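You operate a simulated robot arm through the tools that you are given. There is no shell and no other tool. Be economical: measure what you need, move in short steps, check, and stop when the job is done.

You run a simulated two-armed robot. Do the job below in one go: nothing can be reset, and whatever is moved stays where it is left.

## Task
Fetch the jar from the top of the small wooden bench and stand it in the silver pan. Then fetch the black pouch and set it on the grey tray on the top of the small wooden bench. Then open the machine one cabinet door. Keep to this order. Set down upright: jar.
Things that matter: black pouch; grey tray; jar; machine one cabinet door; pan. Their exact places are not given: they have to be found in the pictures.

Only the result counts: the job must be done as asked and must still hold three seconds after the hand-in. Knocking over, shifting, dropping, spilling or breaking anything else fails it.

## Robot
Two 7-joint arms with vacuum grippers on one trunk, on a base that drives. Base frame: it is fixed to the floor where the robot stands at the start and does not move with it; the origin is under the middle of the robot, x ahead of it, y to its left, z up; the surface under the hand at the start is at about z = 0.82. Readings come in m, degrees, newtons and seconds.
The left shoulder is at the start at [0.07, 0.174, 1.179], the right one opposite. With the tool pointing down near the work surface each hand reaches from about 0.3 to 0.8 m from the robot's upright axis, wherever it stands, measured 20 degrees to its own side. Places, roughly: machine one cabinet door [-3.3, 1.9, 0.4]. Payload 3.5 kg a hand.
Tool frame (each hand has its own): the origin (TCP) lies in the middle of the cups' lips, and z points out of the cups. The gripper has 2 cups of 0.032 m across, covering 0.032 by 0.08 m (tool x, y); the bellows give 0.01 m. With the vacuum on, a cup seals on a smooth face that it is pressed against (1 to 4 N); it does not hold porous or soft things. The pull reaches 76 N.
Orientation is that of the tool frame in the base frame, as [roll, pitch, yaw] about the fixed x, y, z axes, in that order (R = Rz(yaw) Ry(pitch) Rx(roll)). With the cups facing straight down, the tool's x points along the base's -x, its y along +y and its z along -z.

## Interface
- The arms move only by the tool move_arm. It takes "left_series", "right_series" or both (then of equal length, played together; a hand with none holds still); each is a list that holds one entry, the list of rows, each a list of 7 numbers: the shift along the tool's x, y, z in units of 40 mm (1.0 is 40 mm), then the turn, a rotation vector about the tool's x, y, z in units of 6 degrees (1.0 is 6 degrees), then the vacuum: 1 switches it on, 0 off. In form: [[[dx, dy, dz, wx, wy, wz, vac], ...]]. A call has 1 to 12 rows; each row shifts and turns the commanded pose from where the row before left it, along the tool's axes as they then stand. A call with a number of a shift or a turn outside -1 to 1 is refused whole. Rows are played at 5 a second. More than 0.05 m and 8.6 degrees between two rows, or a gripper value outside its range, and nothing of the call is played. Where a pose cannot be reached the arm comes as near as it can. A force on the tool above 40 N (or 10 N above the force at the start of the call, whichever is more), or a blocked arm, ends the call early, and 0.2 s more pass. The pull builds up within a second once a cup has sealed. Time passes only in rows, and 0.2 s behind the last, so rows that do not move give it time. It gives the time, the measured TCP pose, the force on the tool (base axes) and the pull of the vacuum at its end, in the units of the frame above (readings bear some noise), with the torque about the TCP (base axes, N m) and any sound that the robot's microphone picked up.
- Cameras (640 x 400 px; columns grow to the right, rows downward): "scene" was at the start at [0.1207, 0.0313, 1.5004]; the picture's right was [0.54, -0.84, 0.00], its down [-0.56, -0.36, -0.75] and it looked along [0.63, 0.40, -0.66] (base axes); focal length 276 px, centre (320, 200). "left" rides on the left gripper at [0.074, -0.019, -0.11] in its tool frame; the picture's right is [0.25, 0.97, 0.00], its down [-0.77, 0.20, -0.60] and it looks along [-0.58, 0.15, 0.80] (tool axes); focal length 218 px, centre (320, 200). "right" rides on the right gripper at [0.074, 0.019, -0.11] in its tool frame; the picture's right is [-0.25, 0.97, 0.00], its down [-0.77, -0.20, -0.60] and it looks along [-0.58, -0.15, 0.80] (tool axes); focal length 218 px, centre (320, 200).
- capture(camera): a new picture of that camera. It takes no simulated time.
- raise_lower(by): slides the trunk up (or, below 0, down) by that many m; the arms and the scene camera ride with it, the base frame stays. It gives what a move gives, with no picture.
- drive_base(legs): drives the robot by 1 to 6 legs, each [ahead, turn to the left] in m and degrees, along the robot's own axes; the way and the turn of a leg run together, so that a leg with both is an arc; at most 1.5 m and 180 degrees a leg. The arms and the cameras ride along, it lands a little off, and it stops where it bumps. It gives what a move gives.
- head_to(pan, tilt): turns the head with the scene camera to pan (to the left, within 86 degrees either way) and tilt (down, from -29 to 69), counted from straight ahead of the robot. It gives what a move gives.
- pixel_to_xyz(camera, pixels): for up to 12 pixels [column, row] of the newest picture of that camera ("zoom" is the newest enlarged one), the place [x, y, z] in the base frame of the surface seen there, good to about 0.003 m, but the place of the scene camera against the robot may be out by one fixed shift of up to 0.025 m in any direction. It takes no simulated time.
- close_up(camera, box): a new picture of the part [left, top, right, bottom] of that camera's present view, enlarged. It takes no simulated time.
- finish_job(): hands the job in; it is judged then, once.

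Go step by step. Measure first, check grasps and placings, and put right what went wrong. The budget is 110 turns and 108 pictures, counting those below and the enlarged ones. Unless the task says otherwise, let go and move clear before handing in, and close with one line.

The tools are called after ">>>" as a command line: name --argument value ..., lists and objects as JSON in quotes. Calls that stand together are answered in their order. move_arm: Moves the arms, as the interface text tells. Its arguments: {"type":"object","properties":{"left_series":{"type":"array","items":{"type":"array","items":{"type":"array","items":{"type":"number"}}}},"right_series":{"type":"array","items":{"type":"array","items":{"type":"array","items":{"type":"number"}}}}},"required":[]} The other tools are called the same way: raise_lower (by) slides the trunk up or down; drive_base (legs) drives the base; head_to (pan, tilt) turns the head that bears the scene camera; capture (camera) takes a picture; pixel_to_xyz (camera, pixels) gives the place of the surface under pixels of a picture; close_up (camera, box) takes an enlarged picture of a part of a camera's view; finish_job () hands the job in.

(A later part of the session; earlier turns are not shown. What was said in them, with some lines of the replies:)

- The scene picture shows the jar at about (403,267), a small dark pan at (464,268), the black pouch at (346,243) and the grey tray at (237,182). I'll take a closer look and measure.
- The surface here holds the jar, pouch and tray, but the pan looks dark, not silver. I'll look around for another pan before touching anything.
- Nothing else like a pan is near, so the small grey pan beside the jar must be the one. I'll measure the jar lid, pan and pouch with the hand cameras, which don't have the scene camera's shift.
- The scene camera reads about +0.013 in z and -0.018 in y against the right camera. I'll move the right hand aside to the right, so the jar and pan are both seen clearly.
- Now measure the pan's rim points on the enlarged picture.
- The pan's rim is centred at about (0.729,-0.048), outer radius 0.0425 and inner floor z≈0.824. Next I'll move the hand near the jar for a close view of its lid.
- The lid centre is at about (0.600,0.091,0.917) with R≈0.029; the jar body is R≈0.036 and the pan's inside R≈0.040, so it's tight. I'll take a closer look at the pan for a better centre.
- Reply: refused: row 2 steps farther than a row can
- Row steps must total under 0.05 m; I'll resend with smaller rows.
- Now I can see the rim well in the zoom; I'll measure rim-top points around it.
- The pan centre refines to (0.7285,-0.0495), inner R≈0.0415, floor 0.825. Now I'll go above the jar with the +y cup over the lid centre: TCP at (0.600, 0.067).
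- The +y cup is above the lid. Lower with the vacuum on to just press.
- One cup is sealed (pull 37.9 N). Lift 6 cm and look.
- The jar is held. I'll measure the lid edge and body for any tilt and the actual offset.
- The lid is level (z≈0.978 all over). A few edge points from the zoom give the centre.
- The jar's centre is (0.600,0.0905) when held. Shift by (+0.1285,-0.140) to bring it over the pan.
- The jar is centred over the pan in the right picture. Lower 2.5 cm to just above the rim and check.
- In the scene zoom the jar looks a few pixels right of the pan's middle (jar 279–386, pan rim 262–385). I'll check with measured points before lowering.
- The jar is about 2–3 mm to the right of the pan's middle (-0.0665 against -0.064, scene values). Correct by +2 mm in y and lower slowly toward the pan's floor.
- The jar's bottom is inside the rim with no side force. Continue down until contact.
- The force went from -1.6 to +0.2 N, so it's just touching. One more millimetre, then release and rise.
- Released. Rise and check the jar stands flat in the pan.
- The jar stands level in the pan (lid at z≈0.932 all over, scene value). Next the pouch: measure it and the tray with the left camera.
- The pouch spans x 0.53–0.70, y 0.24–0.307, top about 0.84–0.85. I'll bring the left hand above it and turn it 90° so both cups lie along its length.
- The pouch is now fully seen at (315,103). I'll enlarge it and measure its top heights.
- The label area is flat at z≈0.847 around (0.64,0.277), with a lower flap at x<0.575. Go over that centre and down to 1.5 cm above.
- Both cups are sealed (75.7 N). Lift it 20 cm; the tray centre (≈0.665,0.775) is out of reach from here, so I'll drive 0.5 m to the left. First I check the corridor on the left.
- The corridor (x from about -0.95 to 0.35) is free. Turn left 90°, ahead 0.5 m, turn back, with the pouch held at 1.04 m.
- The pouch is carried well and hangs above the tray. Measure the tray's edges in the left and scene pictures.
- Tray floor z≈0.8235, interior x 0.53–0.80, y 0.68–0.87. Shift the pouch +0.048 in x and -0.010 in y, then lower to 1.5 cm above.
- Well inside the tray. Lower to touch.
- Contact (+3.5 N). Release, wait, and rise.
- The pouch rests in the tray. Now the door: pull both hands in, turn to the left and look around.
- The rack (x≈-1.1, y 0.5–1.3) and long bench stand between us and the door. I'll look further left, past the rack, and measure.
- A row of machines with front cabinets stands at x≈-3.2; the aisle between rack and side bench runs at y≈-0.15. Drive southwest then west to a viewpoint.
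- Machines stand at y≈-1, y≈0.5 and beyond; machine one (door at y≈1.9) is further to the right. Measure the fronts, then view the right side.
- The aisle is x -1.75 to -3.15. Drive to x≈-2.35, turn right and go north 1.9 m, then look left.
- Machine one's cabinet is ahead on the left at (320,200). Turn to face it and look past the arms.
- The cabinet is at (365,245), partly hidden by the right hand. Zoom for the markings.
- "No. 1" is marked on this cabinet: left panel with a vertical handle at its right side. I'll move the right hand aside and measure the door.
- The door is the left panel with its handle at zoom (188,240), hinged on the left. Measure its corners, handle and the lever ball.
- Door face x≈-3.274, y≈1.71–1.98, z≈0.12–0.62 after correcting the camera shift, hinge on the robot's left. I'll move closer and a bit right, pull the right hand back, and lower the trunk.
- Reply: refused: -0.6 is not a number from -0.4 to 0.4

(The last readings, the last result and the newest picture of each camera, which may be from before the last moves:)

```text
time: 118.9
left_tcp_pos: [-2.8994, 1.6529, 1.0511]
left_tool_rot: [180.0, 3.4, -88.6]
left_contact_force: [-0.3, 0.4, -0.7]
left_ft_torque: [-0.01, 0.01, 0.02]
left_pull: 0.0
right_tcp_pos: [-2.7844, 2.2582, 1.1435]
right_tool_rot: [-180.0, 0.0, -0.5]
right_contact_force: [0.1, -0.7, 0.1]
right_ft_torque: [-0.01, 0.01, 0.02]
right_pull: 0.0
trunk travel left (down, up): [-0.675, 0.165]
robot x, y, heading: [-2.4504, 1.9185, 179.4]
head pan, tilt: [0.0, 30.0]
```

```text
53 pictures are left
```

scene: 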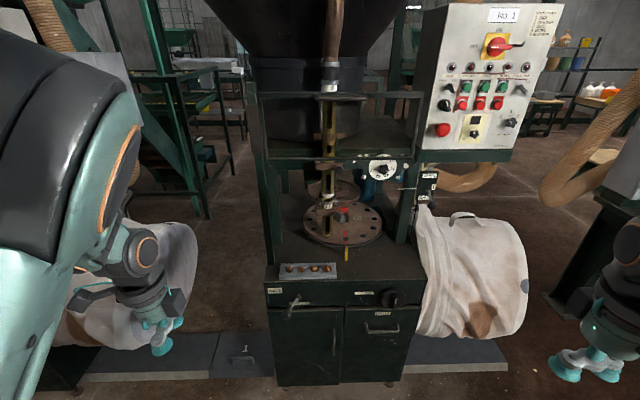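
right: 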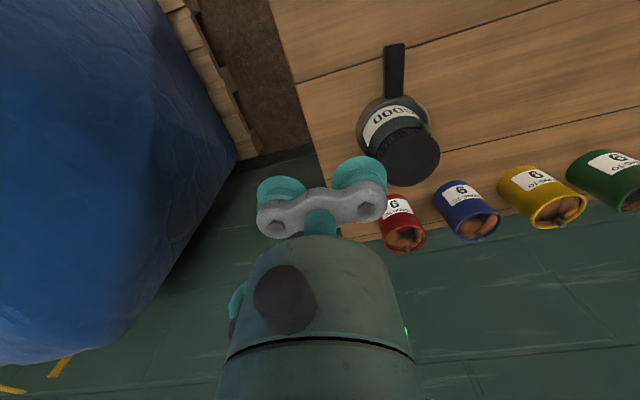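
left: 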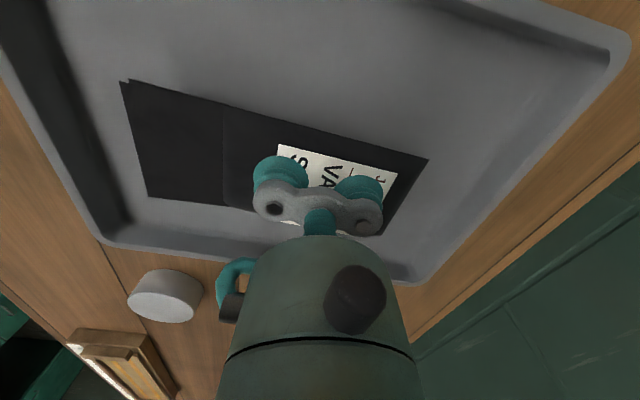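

Good view: machine one (panel "No. 1"). Lower the trunk in two steps of 0.3 m.

>>> raise_lower --by -0.3

>>> raise_lower --by -0.28

>>> move_arm --left_series '[[[0, 0.2, 0, -1, 0, 0, 0], [0, 0.2, 0.02, -1, 0, 0, 0], [0, 0.19, 0.04, -1, 0, 0, 0], [0, 0.19, 0.06, -1, 0, 0, 0], [0, 0.18, 0.08, -1, 0, 0, 0], [0, 0.17, 0.1, -1, 0, 0, 0], [0, 0.16, 0.12, -1, 0, 0, 0], [0, 0.15, 0.13, -1, 0, 0, 0], [0, 0.13, 0.15, -1, 0, 0, 0], [0, 0.12, 0.16, -1, 0, 0, 0], [0, 0.1, 0.17, -1, 0, 0, 0], [0, 0, 0, -1, 0, 0, 0]]]'

>>> capture --camera "scene"

```text
time: 121.9
left_tcp_pos: [-2.8988, 1.6528, 0.7525]
left_tool_rot: [-180.0, 3.4, -88.6]
left_contact_force: [0.4, 0.8, 0.2]
left_ft_torque: [0.02, 0.01, 0.02]
left_pull: 0.1
right_tcp_pos: [-2.7848, 2.2575, 0.8438]
right_tool_rot: [-180.0, -0.1, -0.4]
right_contact_force: [0.8, 0.2, 0.1]
right_ft_torque: [0.0, 0.0, -0.01]
right_pull: 0.1
trunk travel left (down, up): [-0.375, 0.465]
robot x, y, heading: [-2.4524, 1.9237, 179.5]
head pan, tilt: [0.0, 30.0]
```

```text
time: 124.8
left_tcp_pos: [-2.8991, 1.6528, 0.4726]
left_tool_rot: [179.9, 3.3, -88.5]
left_contact_force: [-0.1, -0.2, -0.3]
left_ft_torque: [-0.02, 0.0, 0.01]
left_pull: 0.2
right_tcp_pos: [-2.7841, 2.2585, 0.5631]
right_tool_rot: [-180.0, 0.1, -0.4]
right_contact_force: [-0.3, 1.0, 0.8]
right_ft_torque: [0.01, 0.01, 0.03]
right_pull: 0.1
trunk travel left (down, up): [-0.095, 0.745]
robot x, y, heading: [-2.4491, 1.9188, 179.9]
head pan, tilt: [0.0, 30.0]
```

```text
time: 127.4
left_tcp_pos: [-2.9862, 1.6503, 0.4716]
left_tool_rot: [107.9, 3.5, -88.6]
left_contact_force: [0.5, 0.1, 0.0]
left_ft_torque: [0.01, -0.01, 0.0]
left_pull: 0.1
right_tcp_pos: [-2.7844, 2.258, 0.5644]
right_tool_rot: [-179.9, 0.0, -0.5]
right_contact_force: [0.4, -0.3, -0.1]
right_ft_torque: [0.0, -0.02, -0.02]
right_pull: 0.0
trunk travel left (down, up): [-0.095, 0.745]
robot x, y, heading: [-2.4482, 1.9235, 180.1]
head pan, tilt: [0.0, 30.0]
```

```text
52 pictures are left
```

scene: 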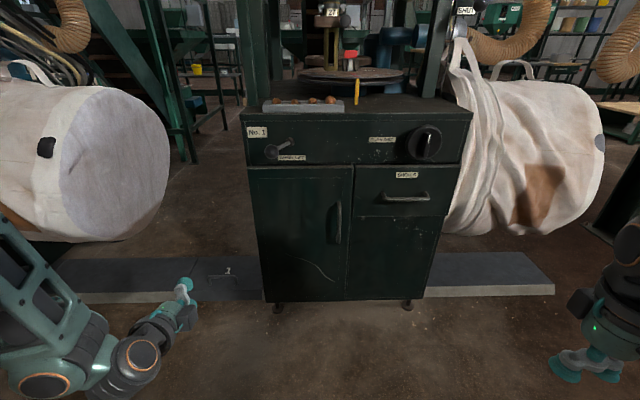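

The door is in clear view (300,230) and the left tool is turning well. Finish the turn and bring it in front of the door, below the handle.

>>> move_arm --left_series '[[[0, 0, 0, -1, 0, 0, 0], [0, 0, 0, -1, 0, 0, 0], [0, 0, 0, -1, 0, 0, 0], [-0.9, -0.4, 0, 0, 0, 0, 0], [-0.9, -0.4, 0, 0, 0, 0, 0], [-0.9, -0.4, 0, 0, 0, 0, 0], [-0.9, -0.4, 0.2, 0, 0, 0, 0], [-0.9, -0.4, 0.2, 0, 0, 0, 0], [-0.9, -0.4, 0.3, 0, 0, 0, 0], [-0.9, -0.4, 0.4, 0, 0, 0, 0], [-0.2, -0.3, 0.8, 0, 0, 0, 0], [0, 0, 0.8, 0, 0, 0, 0]]]'

>>> capture --camera "left"

>>> capture --camera "scene"

```text
time: 130.0
left_tcp_pos: [-3.0902, 1.9056, 0.3213]
left_tool_rot: [100.3, 2.5, -85.5]
left_contact_force: [0.4, -0.1, 0.0]
left_ft_torque: [0.0, 0.02, -0.02]
left_pull: 0.0
left hand out of reach, approached as far as the arm can: row 1, 2
right_tcp_pos: [-2.7832, 2.2585, 0.5645]
right_tool_rot: [180.0, 0.1, -0.4]
right_contact_force: [0.0, -0.7, 0.3]
right_ft_torque: [-0.01, 0.04, -0.03]
right_pull: 0.1
trunk travel left (down, up): [-0.095, 0.745]
robot x, y, heading: [-2.4468, 1.9196, 179.8]
head pan, tilt: [0.0, 30.0]
```

```text
51 pictures are left
```

left: 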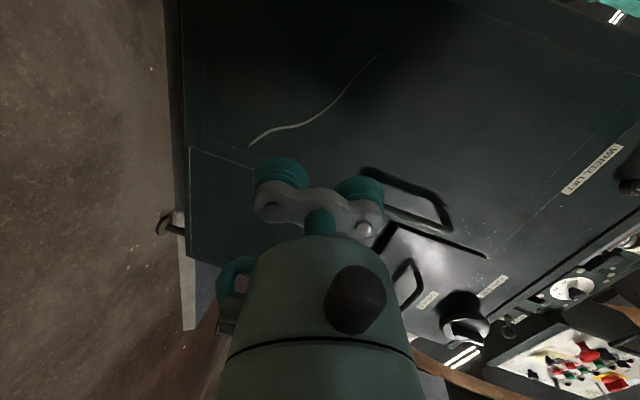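

```text
50 pictures are left
```

scene: 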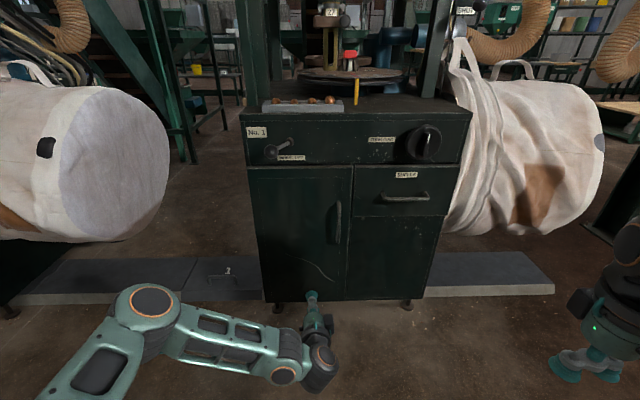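

The turn is not complete (roll 100, yaw -85.5). Correct it, then measure the door with the left camera.

>>> move_arm --left_series '[[[0, 0, 0, -0.9, -0.4, 0, 0], [0, 0, 0, -0.8, -0.35, 0, 0], [0, 0.5, 0, 0, 0, 0, 0], [0, 0, 0, 0, 0, 0, 0]]]'

>>> capture --camera "left"

>>> pixel_to_xyz --camera "left" --pixels '[[330, 120], [260, 60], [400, 60], [300, 150], [250, 150], [430, 200], [370, 170], [450, 230], [230, 200], [480, 140]]'

```text
time: 131.0
left_tcp_pos: [-3.0897, 1.9032, 0.3417]
left_tool_rot: [89.8, 2.9, -89.9]
left_contact_force: [-0.2, -0.8, -0.2]
left_ft_torque: [0.0, -0.01, 0.0]
left_pull: 0.0
right_tcp_pos: [-2.7839, 2.2584, 0.5641]
right_tool_rot: [-179.9, 0.0, -0.4]
right_contact_force: [0.7, -0.1, 0.6]
right_ft_torque: [0.01, 0.0, 0.01]
right_pull: 0.0
trunk travel left (down, up): [-0.095, 0.745]
robot x, y, heading: [-2.449, 1.9199, 179.7]
head pan, tilt: [0.0, 30.0]
```

```text
49 pictures are left
```

left: 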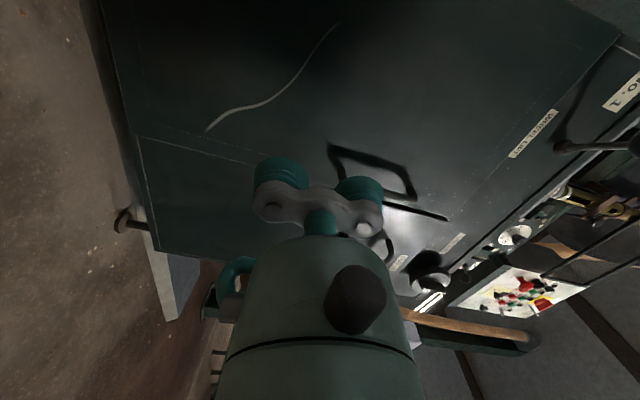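

```text
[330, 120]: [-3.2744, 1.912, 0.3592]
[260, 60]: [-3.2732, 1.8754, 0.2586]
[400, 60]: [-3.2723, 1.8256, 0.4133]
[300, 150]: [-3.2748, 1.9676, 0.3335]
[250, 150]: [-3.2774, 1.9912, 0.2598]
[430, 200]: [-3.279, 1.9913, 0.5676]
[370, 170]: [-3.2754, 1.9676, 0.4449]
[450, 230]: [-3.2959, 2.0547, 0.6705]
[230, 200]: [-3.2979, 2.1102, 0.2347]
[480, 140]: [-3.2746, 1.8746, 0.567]
```

Face at x≈-3.2745. I'll enlarge to find the free edge, handle and hinge edge in the left camera's frame.

>>> close_up --camera "left" --box '[120, 80, 460, 260]'

>>> pixel_to_xyz --camera "zoom" --pixels '[[60, 105], [200, 140], [250, 155], [600, 250], [550, 235], [400, 120], [430, 190], [560, 220], [480, 150], [100, 90], [300, 170], [545, 160]]'

>>> pixel_to_xyz --camera "left" --pixels '[[105, 20], [125, 100], [300, 5], [450, 5], [540, 20], [600, 60], [565, 145], [635, 145]]'

```text
1.88 times, centred on (290, 170) of left
```

zoom: 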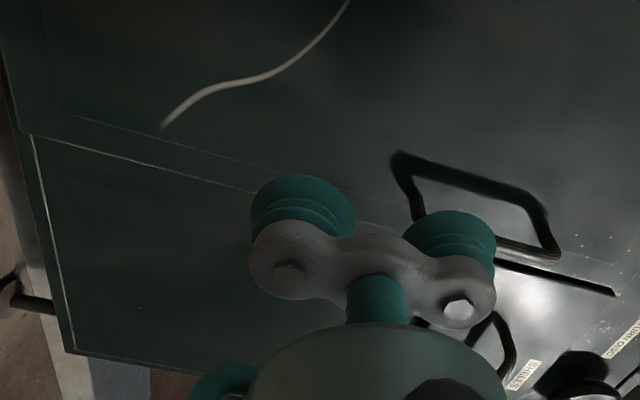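

```text
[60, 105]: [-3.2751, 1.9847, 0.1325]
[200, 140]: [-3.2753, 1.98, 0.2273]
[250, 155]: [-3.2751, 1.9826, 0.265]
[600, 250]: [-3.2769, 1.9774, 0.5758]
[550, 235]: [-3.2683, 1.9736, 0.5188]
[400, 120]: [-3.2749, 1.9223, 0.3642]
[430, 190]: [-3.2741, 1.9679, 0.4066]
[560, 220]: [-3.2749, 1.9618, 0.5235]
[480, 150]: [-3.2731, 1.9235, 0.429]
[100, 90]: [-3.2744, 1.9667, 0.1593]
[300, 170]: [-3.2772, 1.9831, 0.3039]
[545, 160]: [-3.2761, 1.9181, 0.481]
```

```text
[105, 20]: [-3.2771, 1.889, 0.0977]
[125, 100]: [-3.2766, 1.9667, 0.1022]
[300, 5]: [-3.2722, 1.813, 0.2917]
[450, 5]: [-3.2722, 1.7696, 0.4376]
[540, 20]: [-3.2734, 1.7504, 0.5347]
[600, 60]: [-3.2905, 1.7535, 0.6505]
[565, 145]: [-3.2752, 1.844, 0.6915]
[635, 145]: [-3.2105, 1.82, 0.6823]
```

Free edge y≈1.985, hinge ≈1.713, handle y≈1.95 at z>0.41. Move to y 1.915, z 0.355 and press on with the vacuum.

>>> move_arm --left_series '[[[-0.3, 0.33, 0.8, 0, 0, 0, 0], [0, 0, 1, 0, 0, 0, 0], [0, 0, 1, 0, 0, 0, 0], [0, 0, 1, 0, 0, 0, 0], [0, 0, 0.4, 0, 0, 0, 1], [0, 0, 0.25, 0, 0, 0, 1], [0, 0, 0.15, 0, 0, 0, 1], [0, 0, 0.08, 0, 0, 0, 1], [0, 0, 0, 0, 0, 0, 1], [0, 0, 0, 0, 0, 0, 1]]]'

```text
time: 133.2
left_tcp_pos: [-3.2755, 1.9154, 0.3564]
left_tool_rot: [89.9, 2.9, -89.9]
left_contact_force: [1.0, 2.1, 3.6]
left_ft_torque: [0.0, -0.25, 0.41]
left_pull: 74.7
right_tcp_pos: [-2.7852, 2.2586, 0.5635]
right_tool_rot: [180.0, 0.0, -0.4]
right_contact_force: [-0.8, -0.5, -0.8]
right_ft_torque: [-0.03, 0.01, -0.01]
right_pull: 0.1
trunk travel left (down, up): [-0.095, 0.745]
robot x, y, heading: [-2.4493, 1.9196, 179.3]
head pan, tilt: [0.0, 30.0]
```

Sealed (74.7 N). Start pulling along the arc about the hinge (radius 0.2025): four rows of 3°.

>>> move_arm --left_series '[[[0.007, 0, -0.265, 0.025, -0.5, 0, 1], [0.007, 0, -0.265, 0.025, -0.5, 0, 1], [0.007, 0, -0.265, 0.025, -0.5, 0, 1], [0.007, 0, -0.265, 0.025, -0.5, 0, 1], [0, 0, 0, 0, 0, 0, 1]]]'

>>> capture --camera "scene"

```text
time: 134.4
left_tcp_pos: [-3.2358, 1.9098, 0.3564]
left_tool_rot: [89.8, 2.8, -101.8]
left_contact_force: [-6.6, -10.4, 7.6]
left_ft_torque: [0.52, -0.15, -0.66]
left_pull: 76.0
right_tcp_pos: [-2.7847, 2.2578, 0.5632]
right_tool_rot: [180.0, 0.0, -0.4]
right_contact_force: [-0.8, 0.1, -0.4]
right_ft_torque: [0.01, 0.0, 0.0]
right_pull: 0.1
trunk travel left (down, up): [-0.095, 0.745]
robot x, y, heading: [-2.4498, 1.9212, 179.4]
head pan, tilt: [0.0, 30.0]
```

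```text
47 pictures are left
```

scene: 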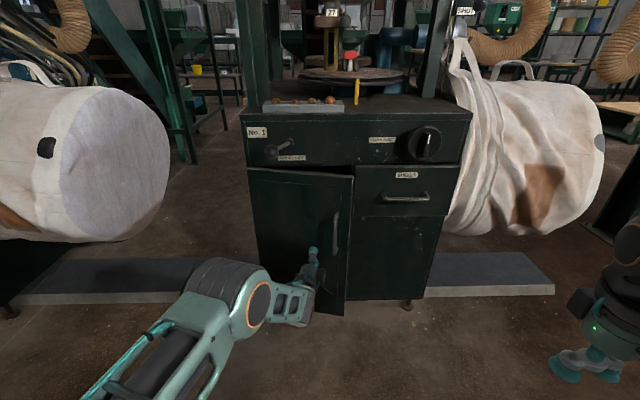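

The door opens (12°). There is a -10 N radial force (toward the hinge), so I'll bias the path a little inward and go on.

>>> move_arm --left_series '[[[0.07, 0.02, -0.353, 0.034, -0.666, 0, 1], [0.035, 0, -0.353, 0.034, -0.666, 0, 1], [0.035, 0, -0.353, 0.034, -0.666, 0, 1], [0.035, 0, -0.353, 0.034, -0.666, 0, 1], [0, 0, 0, 0, 0, 0, 1]]]'

```text
time: 135.6
left_tcp_pos: [-3.1822, 1.8836, 0.3564]
left_tool_rot: [89.7, 2.7, -118.0]
left_contact_force: [-9.1, -7.1, 14.3]
left_ft_torque: [-0.38, -0.13, -0.76]
left_pull: 75.6
right_tcp_pos: [-2.784, 2.2583, 0.5648]
right_tool_rot: [179.9, 0.1, -0.4]
right_contact_force: [-0.2, 0.5, 0.5]
right_ft_torque: [0.0, -0.02, -0.01]
right_pull: 0.0
trunk travel left (down, up): [-0.095, 0.745]
robot x, y, heading: [-2.4498, 1.9218, 179.5]
head pan, tilt: [0.0, 30.0]
```

At 28° the pull holds; side forces: about -10 N radial and +14 N up. Relax both by nudging inward 4 mm and up 3 mm, then see.

>>> move_arm --left_series '[[[0.1, 0.08, 0, 0, 0, 0, 1], [0, 0, 0, 0, 0, 0, 1]]]'

```text
time: 136.2
left_tcp_pos: [-3.1827, 1.8849, 0.3555]
left_tool_rot: [90.1, 3.0, -118.1]
left_contact_force: [11.1, 19.8, -0.8]
left_ft_torque: [-0.6, 0.65, -0.29]
left_pull: 75.9
right_tcp_pos: [-2.7837, 2.2579, 0.5629]
right_tool_rot: [179.9, 0.0, -0.4]
right_contact_force: [0.0, -0.1, -0.3]
right_ft_torque: [0.01, 0.02, 0.0]
right_pull: 0.2
trunk travel left (down, up): [-0.095, 0.745]
robot x, y, heading: [-2.4449, 1.9209, 179.5]
head pan, tilt: [0.0, 30.0]
```

The neutral point is about 2.8 mm back out. Continue with dx 0.035 per 4° row.

>>> move_arm --left_series '[[[-0.04, 0, -0.353, 0.034, -0.666, 0, 1], [0.035, 0, -0.353, 0.034, -0.666, 0, 1], [0.035, 0, -0.353, 0.034, -0.666, 0, 1], [0.035, 0, -0.353, 0.034, -0.666, 0, 1], [0.035, 0, -0.353, 0.034, -0.666, 0, 1], [0, 0, 0, 0, 0, 0, 1]]]'

>>> capture --camera "scene"

```text
time: 137.6
left_tcp_pos: [-3.1516, 1.8463, 0.3537]
left_tool_rot: [89.7, 2.6, -138.0]
left_contact_force: [21.5, 20.3, 13.1]
left_ft_torque: [0.09, 0.29, 0.01]
left_pull: 76.2
left hand out of reach, approached as far as the arm can: row 4, 5
right_tcp_pos: [-2.7828, 2.2592, 0.5638]
right_tool_rot: [179.8, 0.3, -0.4]
right_contact_force: [-0.2, -0.1, 0.3]
right_ft_torque: [-0.01, -0.01, 0.0]
right_pull: 0.2
trunk travel left (down, up): [-0.095, 0.745]
robot x, y, heading: [-2.448, 1.9207, 179.3]
head pan, tilt: [0.0, 30.0]
```

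```text
46 pictures are left
```

scene: 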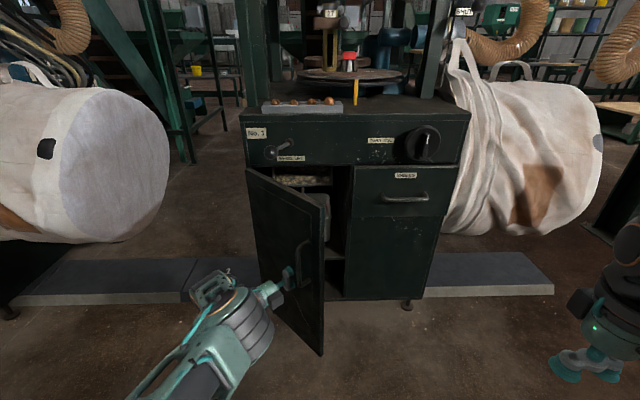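

The door is about 48° open, but the left arm is at its limit. Release, back off, then push it wider from inside with the right hand.

>>> move_arm --left_series '[[[0, 0, 0, 0, 0, 0, 0], [0, 0, 0, 0, 0, 0, 0], [0, 0, 0, 0, 0, 0, 0], [0, 0, 0, 0, 0, 0, 0], [0, 0, 0, 0, 0, 0, 0], [0, 0, -0.3, 0, 0, 0, 0], [0, 0, -0.5, 0, 0, 0, 0], [0, 0, -0.7, 0, 0, 0, 0], [0, 0, -0.7, 0, 0, 0, 0]]]'

>>> capture --camera "scene"

```text
time: 139.6
left_tcp_pos: [-3.1414, 1.777, 0.3286]
left_tool_rot: [89.8, 2.8, -138.1]
left_contact_force: [-0.6, -0.4, 0.3]
left_ft_torque: [-0.03, -0.02, -0.02]
left_pull: 0.1
left hand out of reach, approached as far as the arm can: row 6, 7, 8, 9
right_tcp_pos: [-2.784, 2.2593, 0.5616]
right_tool_rot: [179.9, 0.0, -0.4]
right_contact_force: [-0.8, 0.2, 0.4]
right_ft_torque: [0.0, -0.01, 0.03]
right_pull: 0.1
trunk travel left (down, up): [-0.095, 0.745]
robot x, y, heading: [-2.4523, 1.9188, 179.6]
head pan, tilt: [0.0, 30.0]
```

```text
45 pictures are left
```

scene: 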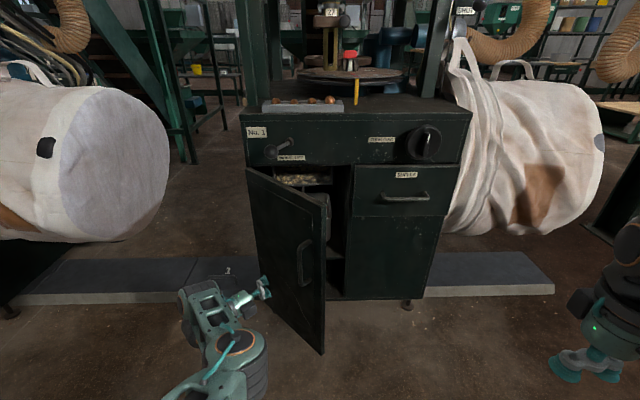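

The left hand is free of the door. Turn it back to forward and move it left, out of the door's swing.

>>> move_arm --left_series '[[[0.2, 0, -0.3, -0.05, 0.9, 0, 0], [0.2, 0, -0.3, -0.05, 0.9, 0, 0], [0.3, 0, -0.3, -0.05, 0.9, 0, 0], [0.4, 0, -0.3, -0.05, 0.9, 0, 0], [0.5, 0, -0.3, -0.05, 0.9, 0, 0], [0.6, 0, -0.2, -0.05, 0.9, 0, 0], [0.8, 0, -0.2, -0.05, 0.9, 0, 0], [0.8, 0, -0.2, -0.05, 0.9, 0, 0], [0.8, 0, -0.2, 0, 0.5, 0, 0], [0.8, 0, -0.2, 0, 0, 0, 0]]]'

>>> capture --camera "scene"

>>> pixel_to_xyz --camera "scene" --pixels '[[322, 210], [322, 350], [320, 300], [248, 168], [338, 230], [345, 270], [404, 197], [365, 165], [428, 143], [300, 180]]'

```text
time: 141.8
left_tcp_pos: [-3.1188, 1.5328, 0.3165]
left_tool_rot: [89.9, 2.9, -91.6]
left_contact_force: [-0.2, 0.0, 0.0]
left_ft_torque: [-0.01, 0.02, -0.03]
left_pull: 0.1
left hand out of reach, approached as far as the arm can: row 2
right_tcp_pos: [-2.7843, 2.2588, 0.5633]
right_tool_rot: [-180.0, 0.1, -0.4]
right_contact_force: [-0.6, 1.2, 0.3]
right_ft_torque: [0.01, 0.01, 0.02]
right_pull: 0.0
trunk travel left (down, up): [-0.095, 0.745]
robot x, y, heading: [-2.4497, 1.9196, 179.5]
head pan, tilt: [0.0, 30.0]
```

```text
44 pictures are left
```

scene: 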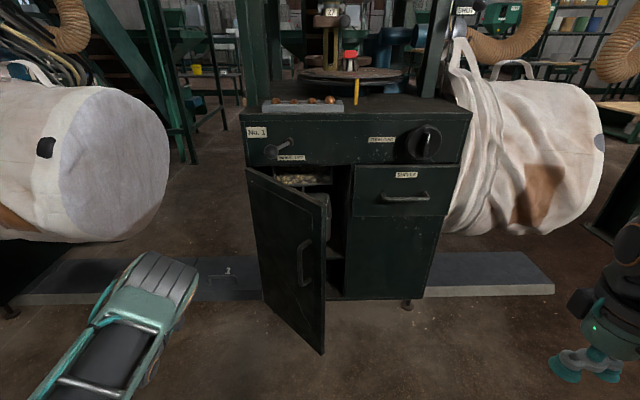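

```text
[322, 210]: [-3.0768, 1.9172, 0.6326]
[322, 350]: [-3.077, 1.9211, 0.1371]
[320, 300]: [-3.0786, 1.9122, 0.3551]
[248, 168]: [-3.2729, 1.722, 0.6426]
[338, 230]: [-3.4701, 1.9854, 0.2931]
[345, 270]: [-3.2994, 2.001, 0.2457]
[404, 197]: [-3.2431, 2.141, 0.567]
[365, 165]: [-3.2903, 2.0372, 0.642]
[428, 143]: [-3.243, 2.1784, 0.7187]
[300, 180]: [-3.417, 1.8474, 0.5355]
```

The free edge is at (-3.077, 1.90); door angle ≈46°. Bring the right hand (tool down) to (-3.12, 2.05, 0.50), inside of the edge.

>>> move_arm --right_series '[[[-0.3, 0.9, 0, 0, 0, 0, 0], [-0.5, 0.9, 0, 0, 0, 0, 0], [-0.5, 0.9, 0, 0, 0, 0, 0], [-0.5, 0.9, 0, 0, 0, 0, 0], [-0.7, 0.8, 0, 0, 0, 0, 0], [-1, 0.4, 0, 0, 0, 0, 0], [-1, 0.4, 0, 0, 0, 0, 0], [-1, 0, 0.4, 0, 0, 0, 0], [-1, 0, 0.4, 0, 0, 0, 0], [-1, 0, 0.4, 0, 0, 0, 0], [-0.9, 0, 0.4, 0, 0, 0, 0], [0, 0, 0, 0, 0, 0, 0]]]'

>>> capture --camera "scene"

>>> capture --camera "right"

```text
time: 144.4
left_tcp_pos: [-3.1198, 1.5349, 0.3153]
left_tool_rot: [89.9, 3.1, -91.6]
left_contact_force: [0.6, -0.6, 0.7]
left_ft_torque: [0.01, 0.02, -0.02]
left_pull: 0.0
right_tcp_pos: [-3.1216, 2.0517, 0.4993]
right_tool_rot: [180.0, 0.0, -0.5]
right_contact_force: [0.4, 1.0, 0.2]
right_ft_torque: [0.04, 0.01, 0.03]
right_pull: 0.1
trunk travel left (down, up): [-0.095, 0.745]
robot x, y, heading: [-2.448, 1.9206, 179.4]
head pan, tilt: [0.0, 30.0]
```

```text
43 pictures are left
```

scene: 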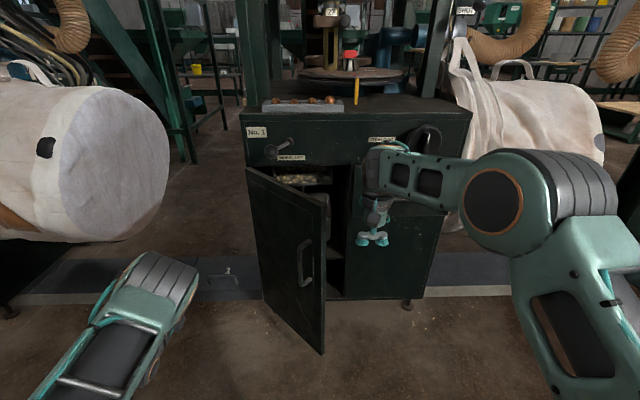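

```text
42 pictures are left
```

right: 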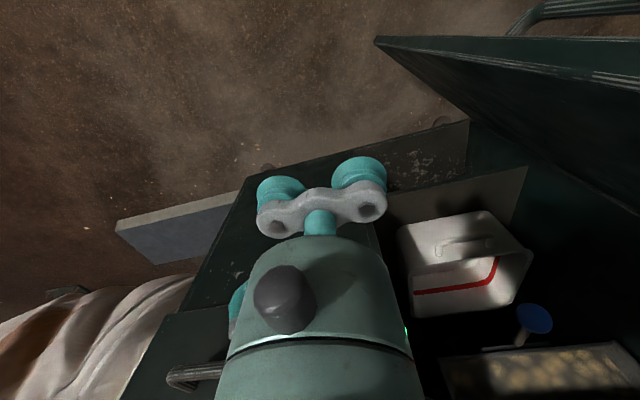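

The hand sits in the gap. Push toward -y in steps.

>>> move_arm --right_series '[[[0, 0.7, 0, 0, 0, 0, 0], [0, 0.7, 0, 0, 0, 0, 0], [0, 0.7, 0, 0, 0, 0, 0], [0, 0.5, 0, 0, 0, 0, 0], [0, 0.5, 0, 0, 0, 0, 0], [0, 0.5, 0, 0, 0, 0, 0], [0, 0.5, 0, 0, 0, 0, 0], [0, 0.5, 0, 0, 0, 0, 0], [0, 0.5, 0, 0, 0, 0, 0], [0, 0.5, 0, 0, 0, 0, 0]]]'

>>> capture --camera "scene"

```text
time: 145.4
left_tcp_pos: [-3.1192, 1.535, 0.3144]
left_tool_rot: [89.8, 3.1, -91.7]
left_contact_force: [0.1, -0.1, 0.0]
left_ft_torque: [-0.02, 0.01, -0.04]
left_pull: 0.0
right_tcp_pos: [-3.1212, 1.955, 0.4994]
right_tool_rot: [-179.9, -0.4, -0.7]
right_contact_force: [1.6, 1.2, -1.0]
right_ft_torque: [-0.19, 0.24, 0.08]
right_pull: 0.1
trunk travel left (down, up): [-0.095, 0.745]
robot x, y, heading: [-2.4495, 1.9214, 179.3]
head pan, tilt: [0.0, 30.0]
stopped in row 5 (right hand): the force on the tool passed its limit at 44 N (the readings are from after the stop); the commanded pose is now the measured one
```

```text
41 pictures are left
```

scene: 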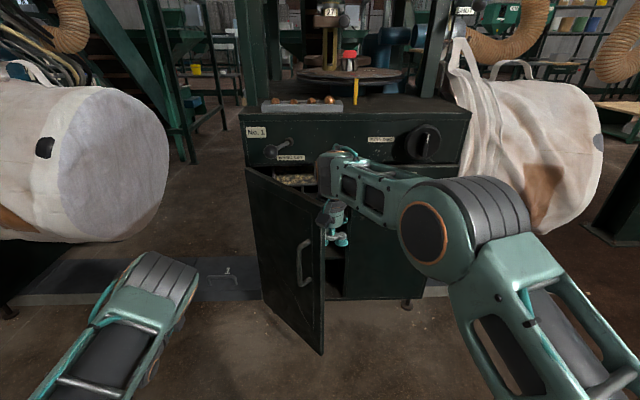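

Contact at y≈1.955 came at too much speed (44 N). Push on with small steps.

>>> move_arm --right_series '[[[0, 0.1, 0, 0, 0, 0, 0], [0, 0.12, 0, 0, 0, 0, 0], [0, 0.15, 0, 0, 0, 0, 0], [0, 0.15, 0, 0, 0, 0, 0], [0, 0.15, 0, 0, 0, 0, 0], [0, 0.15, 0, 0, 0, 0, 0], [0, 0.15, 0, 0, 0, 0, 0], [0, 0.15, 0, 0, 0, 0, 0], [0, 0.15, 0, 0, 0, 0, 0], [0, 0.15, 0, 0, 0, 0, 0], [0, 0.15, 0, 0, 0, 0, 0], [0, 0.15, 0, 0, 0, 0, 0]]]'

>>> capture --camera "scene"

```text
time: 145.9
left_tcp_pos: [-3.119, 1.5362, 0.3163]
left_tool_rot: [89.8, 2.8, -91.8]
left_contact_force: [0.2, -0.2, -0.6]
left_ft_torque: [0.02, -0.06, 0.0]
left_pull: 0.0
right_tcp_pos: [-3.1203, 1.9541, 0.4988]
right_tool_rot: [-179.8, -0.4, -0.9]
right_contact_force: [12.6, 12.9, 2.4]
right_ft_torque: [-1.73, 1.46, 0.66]
right_pull: 0.1
trunk travel left (down, up): [-0.095, 0.745]
robot x, y, heading: [-2.4499, 1.9225, 179.6]
head pan, tilt: [0.0, 30.0]
stopped in row 2 (right hand): the force on the tool passed its limit at 46 N (the readings are from after the stop); the commanded pose is now the measured one
```

```text
40 pictures are left
```

scene: 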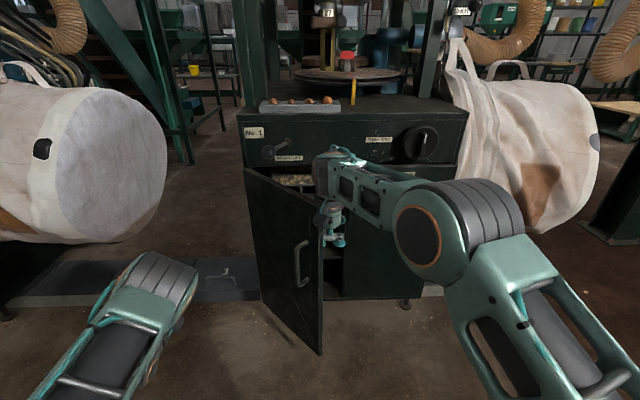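

The reaction points along the door (toward +x,+y): the hand camera's housing is catching the door's end at z≈0.61. Back off and raise 5.5 cm so it passes over the door top, pushing only with the cups.

>>> move_arm --right_series '[[[0, -0.4, 0, 0, 0, 0, 0], [0, -0.6, 0, 0, 0, 0, 0], [0, 0, -0.7, 0, 0, 0, 0], [0, 0, -0.7, 0, 0, 0, 0], [0, 0, 0, 0, 0, 0, 0]]]'

>>> move_arm --right_series '[[[0, 0.5, 0, 0, 0, 0, 0], [0, 0.4, 0, 0, 0, 0, 0], [0, 0.2, 0, 0, 0, 0, 0], [0, 0.2, 0, 0, 0, 0, 0], [0, 0.2, 0, 0, 0, 0, 0], [0, 0.2, 0, 0, 0, 0, 0], [0, 0.2, 0, 0, 0, 0, 0], [0, 0.2, 0, 0, 0, 0, 0], [0, 0.2, 0, 0, 0, 0, 0], [0, 0.2, 0, 0, 0, 0, 0]]]'

>>> capture --camera "scene"

>>> capture --camera "right"

```text
time: 147.1
left_tcp_pos: [-3.1188, 1.5363, 0.3147]
left_tool_rot: [89.9, 3.0, -91.9]
left_contact_force: [-0.6, -0.4, 0.7]
left_ft_torque: [-0.02, 0.0, 0.0]
left_pull: 0.0
right_tcp_pos: [-3.1189, 1.9929, 0.5559]
right_tool_rot: [-179.7, -0.4, -0.8]
right_contact_force: [-0.4, 0.3, 0.3]
right_ft_torque: [-0.01, -0.01, 0.01]
right_pull: 0.1
trunk travel left (down, up): [-0.095, 0.745]
robot x, y, heading: [-2.4483, 1.9188, 179.2]
head pan, tilt: [0.0, 30.0]
```

```text
time: 149.3
left_tcp_pos: [-3.1211, 1.535, 0.3158]
left_tool_rot: [90.0, 3.0, -91.9]
left_contact_force: [0.1, 0.1, 0.2]
left_ft_torque: [0.01, -0.03, 0.0]
left_pull: 0.0
right_tcp_pos: [-3.1218, 1.8917, 0.5534]
right_tool_rot: [-179.8, -0.5, -0.8]
right_contact_force: [-0.2, -1.0, -0.1]
right_ft_torque: [0.04, 0.03, -0.01]
right_pull: 0.1
trunk travel left (down, up): [-0.095, 0.745]
robot x, y, heading: [-2.4466, 1.9204, 179.4]
head pan, tilt: [0.0, 30.0]
```

```text
39 pictures are left
```

scene: 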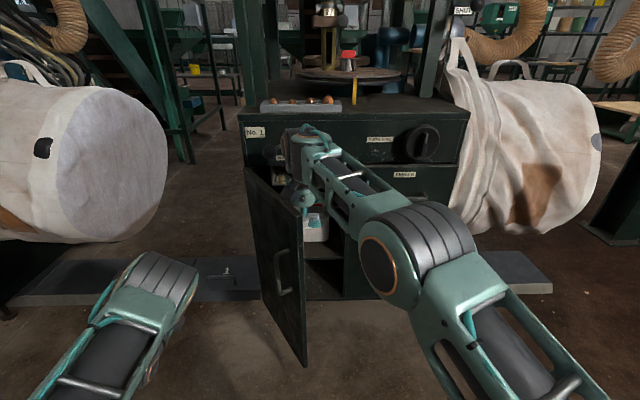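

```text
38 pictures are left
```

right: 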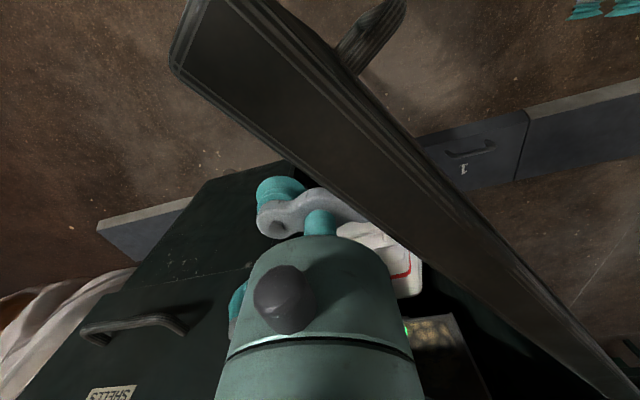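

It works: the door is now at ≈60°. The wheel-lift lever ball is near the wrist (x≈-3.19), so I shift outward 4 cm while pushing on.

>>> move_arm --right_series '[[[0.4, 0, 0, 0, 0, 0, 0], [0.5, 0, 0, 0, 0, 0, 0], [0.1, 0.15, 0, 0, 0, 0, 0], [0, 0.2, 0, 0, 0, 0, 0], [0, 0.2, 0, 0, 0, 0, 0], [0, 0.2, 0, 0, 0, 0, 0], [0, 0.2, 0, 0, 0, 0, 0], [0, 0.2, 0, 0, 0, 0, 0], [0, 0.2, 0, 0, 0, 0, 0], [0, 0.2, 0, 0, 0, 0, 0], [0, 0.2, 0, 0, 0, 0, 0]]]'

>>> capture --camera "scene"

```text
time: 151.7
left_tcp_pos: [-3.1196, 1.5352, 0.3149]
left_tool_rot: [89.9, 3.0, -91.9]
left_contact_force: [-0.7, -0.7, -0.2]
left_ft_torque: [0.01, 0.0, 0.0]
left_pull: 0.0
right_tcp_pos: [-3.0834, 1.8443, 0.5538]
right_tool_rot: [-179.7, -0.5, -0.8]
right_contact_force: [-0.2, 0.6, -1.5]
right_ft_torque: [-0.01, 0.03, -0.03]
right_pull: 0.1
right hand out of reach, approached as far as the arm can: row 9, 10, 11
trunk travel left (down, up): [-0.095, 0.745]
robot x, y, heading: [-2.4463, 1.9206, 179.1]
head pan, tilt: [0.0, 30.0]
```

```text
37 pictures are left
```

scene: 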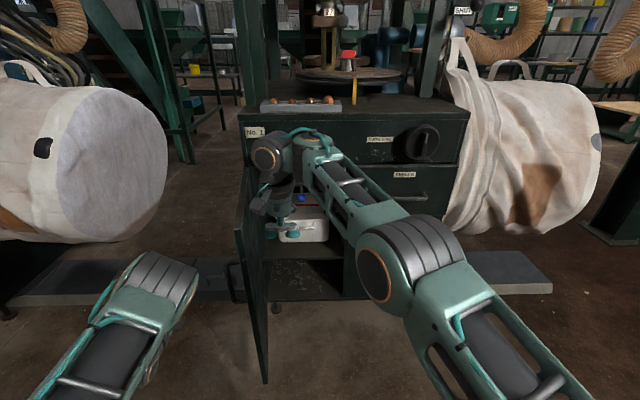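

The door looks almost at right angles. Measure its edge.

>>> pixel_to_xyz --camera "scene" --pixels '[[264, 340], [262, 370], [243, 200], [244, 175]]'

>>> move_arm --right_series '[[[0, -0.3, 0, 0, 0, 0, 0], [0, -0.8, 0, 0, 0, 0, 0], [0, -0.9, 0, 0, 0, 0, 0], [0, -0.9, 0, 0, 0, 0, 0], [0.6, -0.6, 0, 0, 0, 0, 0], [1, -0.5, 0, 0, 0, 0, 0], [1, -0.5, 0, 0, 0, 0, 0], [1, 0, 0, 0, 0, 0, 0], [1, 0, 0, 0, 0, 0, 0]]]'

>>> capture --camera "scene"

>>> pixel_to_xyz --camera "scene" --pixels '[[264, 340], [262, 370], [265, 320], [244, 175]]'

```text
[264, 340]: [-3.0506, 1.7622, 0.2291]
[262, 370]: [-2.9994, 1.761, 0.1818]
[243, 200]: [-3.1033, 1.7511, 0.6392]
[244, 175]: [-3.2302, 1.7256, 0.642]
```

```text
time: 153.7
left_tcp_pos: [-3.1193, 1.5363, 0.3157]
left_tool_rot: [89.9, 2.9, -91.9]
left_contact_force: [0.6, 0.1, 0.0]
left_ft_torque: [0.01, 0.02, 0.01]
left_pull: 0.0
right_tcp_pos: [-2.8954, 2.0188, 0.5567]
right_tool_rot: [-179.8, -0.5, -0.6]
right_contact_force: [-1.1, -0.1, -0.2]
right_ft_torque: [-0.01, 0.03, -0.03]
right_pull: 0.1
trunk travel left (down, up): [-0.095, 0.745]
robot x, y, heading: [-2.4504, 1.9232, 179.4]
head pan, tilt: [0.0, 30.0]
```

```text
36 pictures are left
```

scene: 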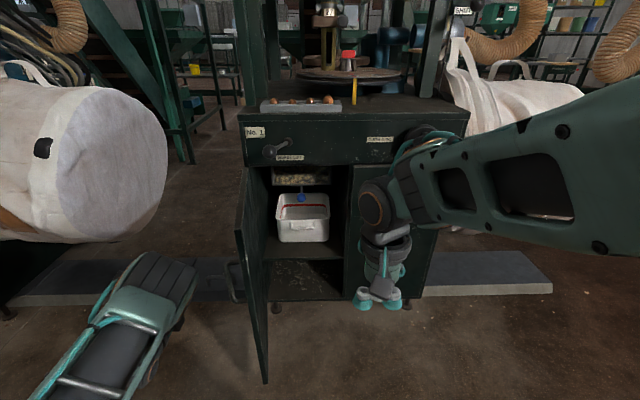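

```text
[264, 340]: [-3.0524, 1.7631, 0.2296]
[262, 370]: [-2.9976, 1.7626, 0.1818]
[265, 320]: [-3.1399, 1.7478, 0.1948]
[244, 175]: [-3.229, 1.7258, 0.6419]
```

The door stands open at about 80° and stayed there after the hand backed off. Both hands are clear, the jar stands in the pan and the pouch lies in the tray, so I hand in.

>>> finish_job

```text
The job is handed in.
```

All three steps were done in order and handed in: the jar stands upright in the pan, the black pouch lies on the grey tray, and the machine one cabinet door is open about 80°.
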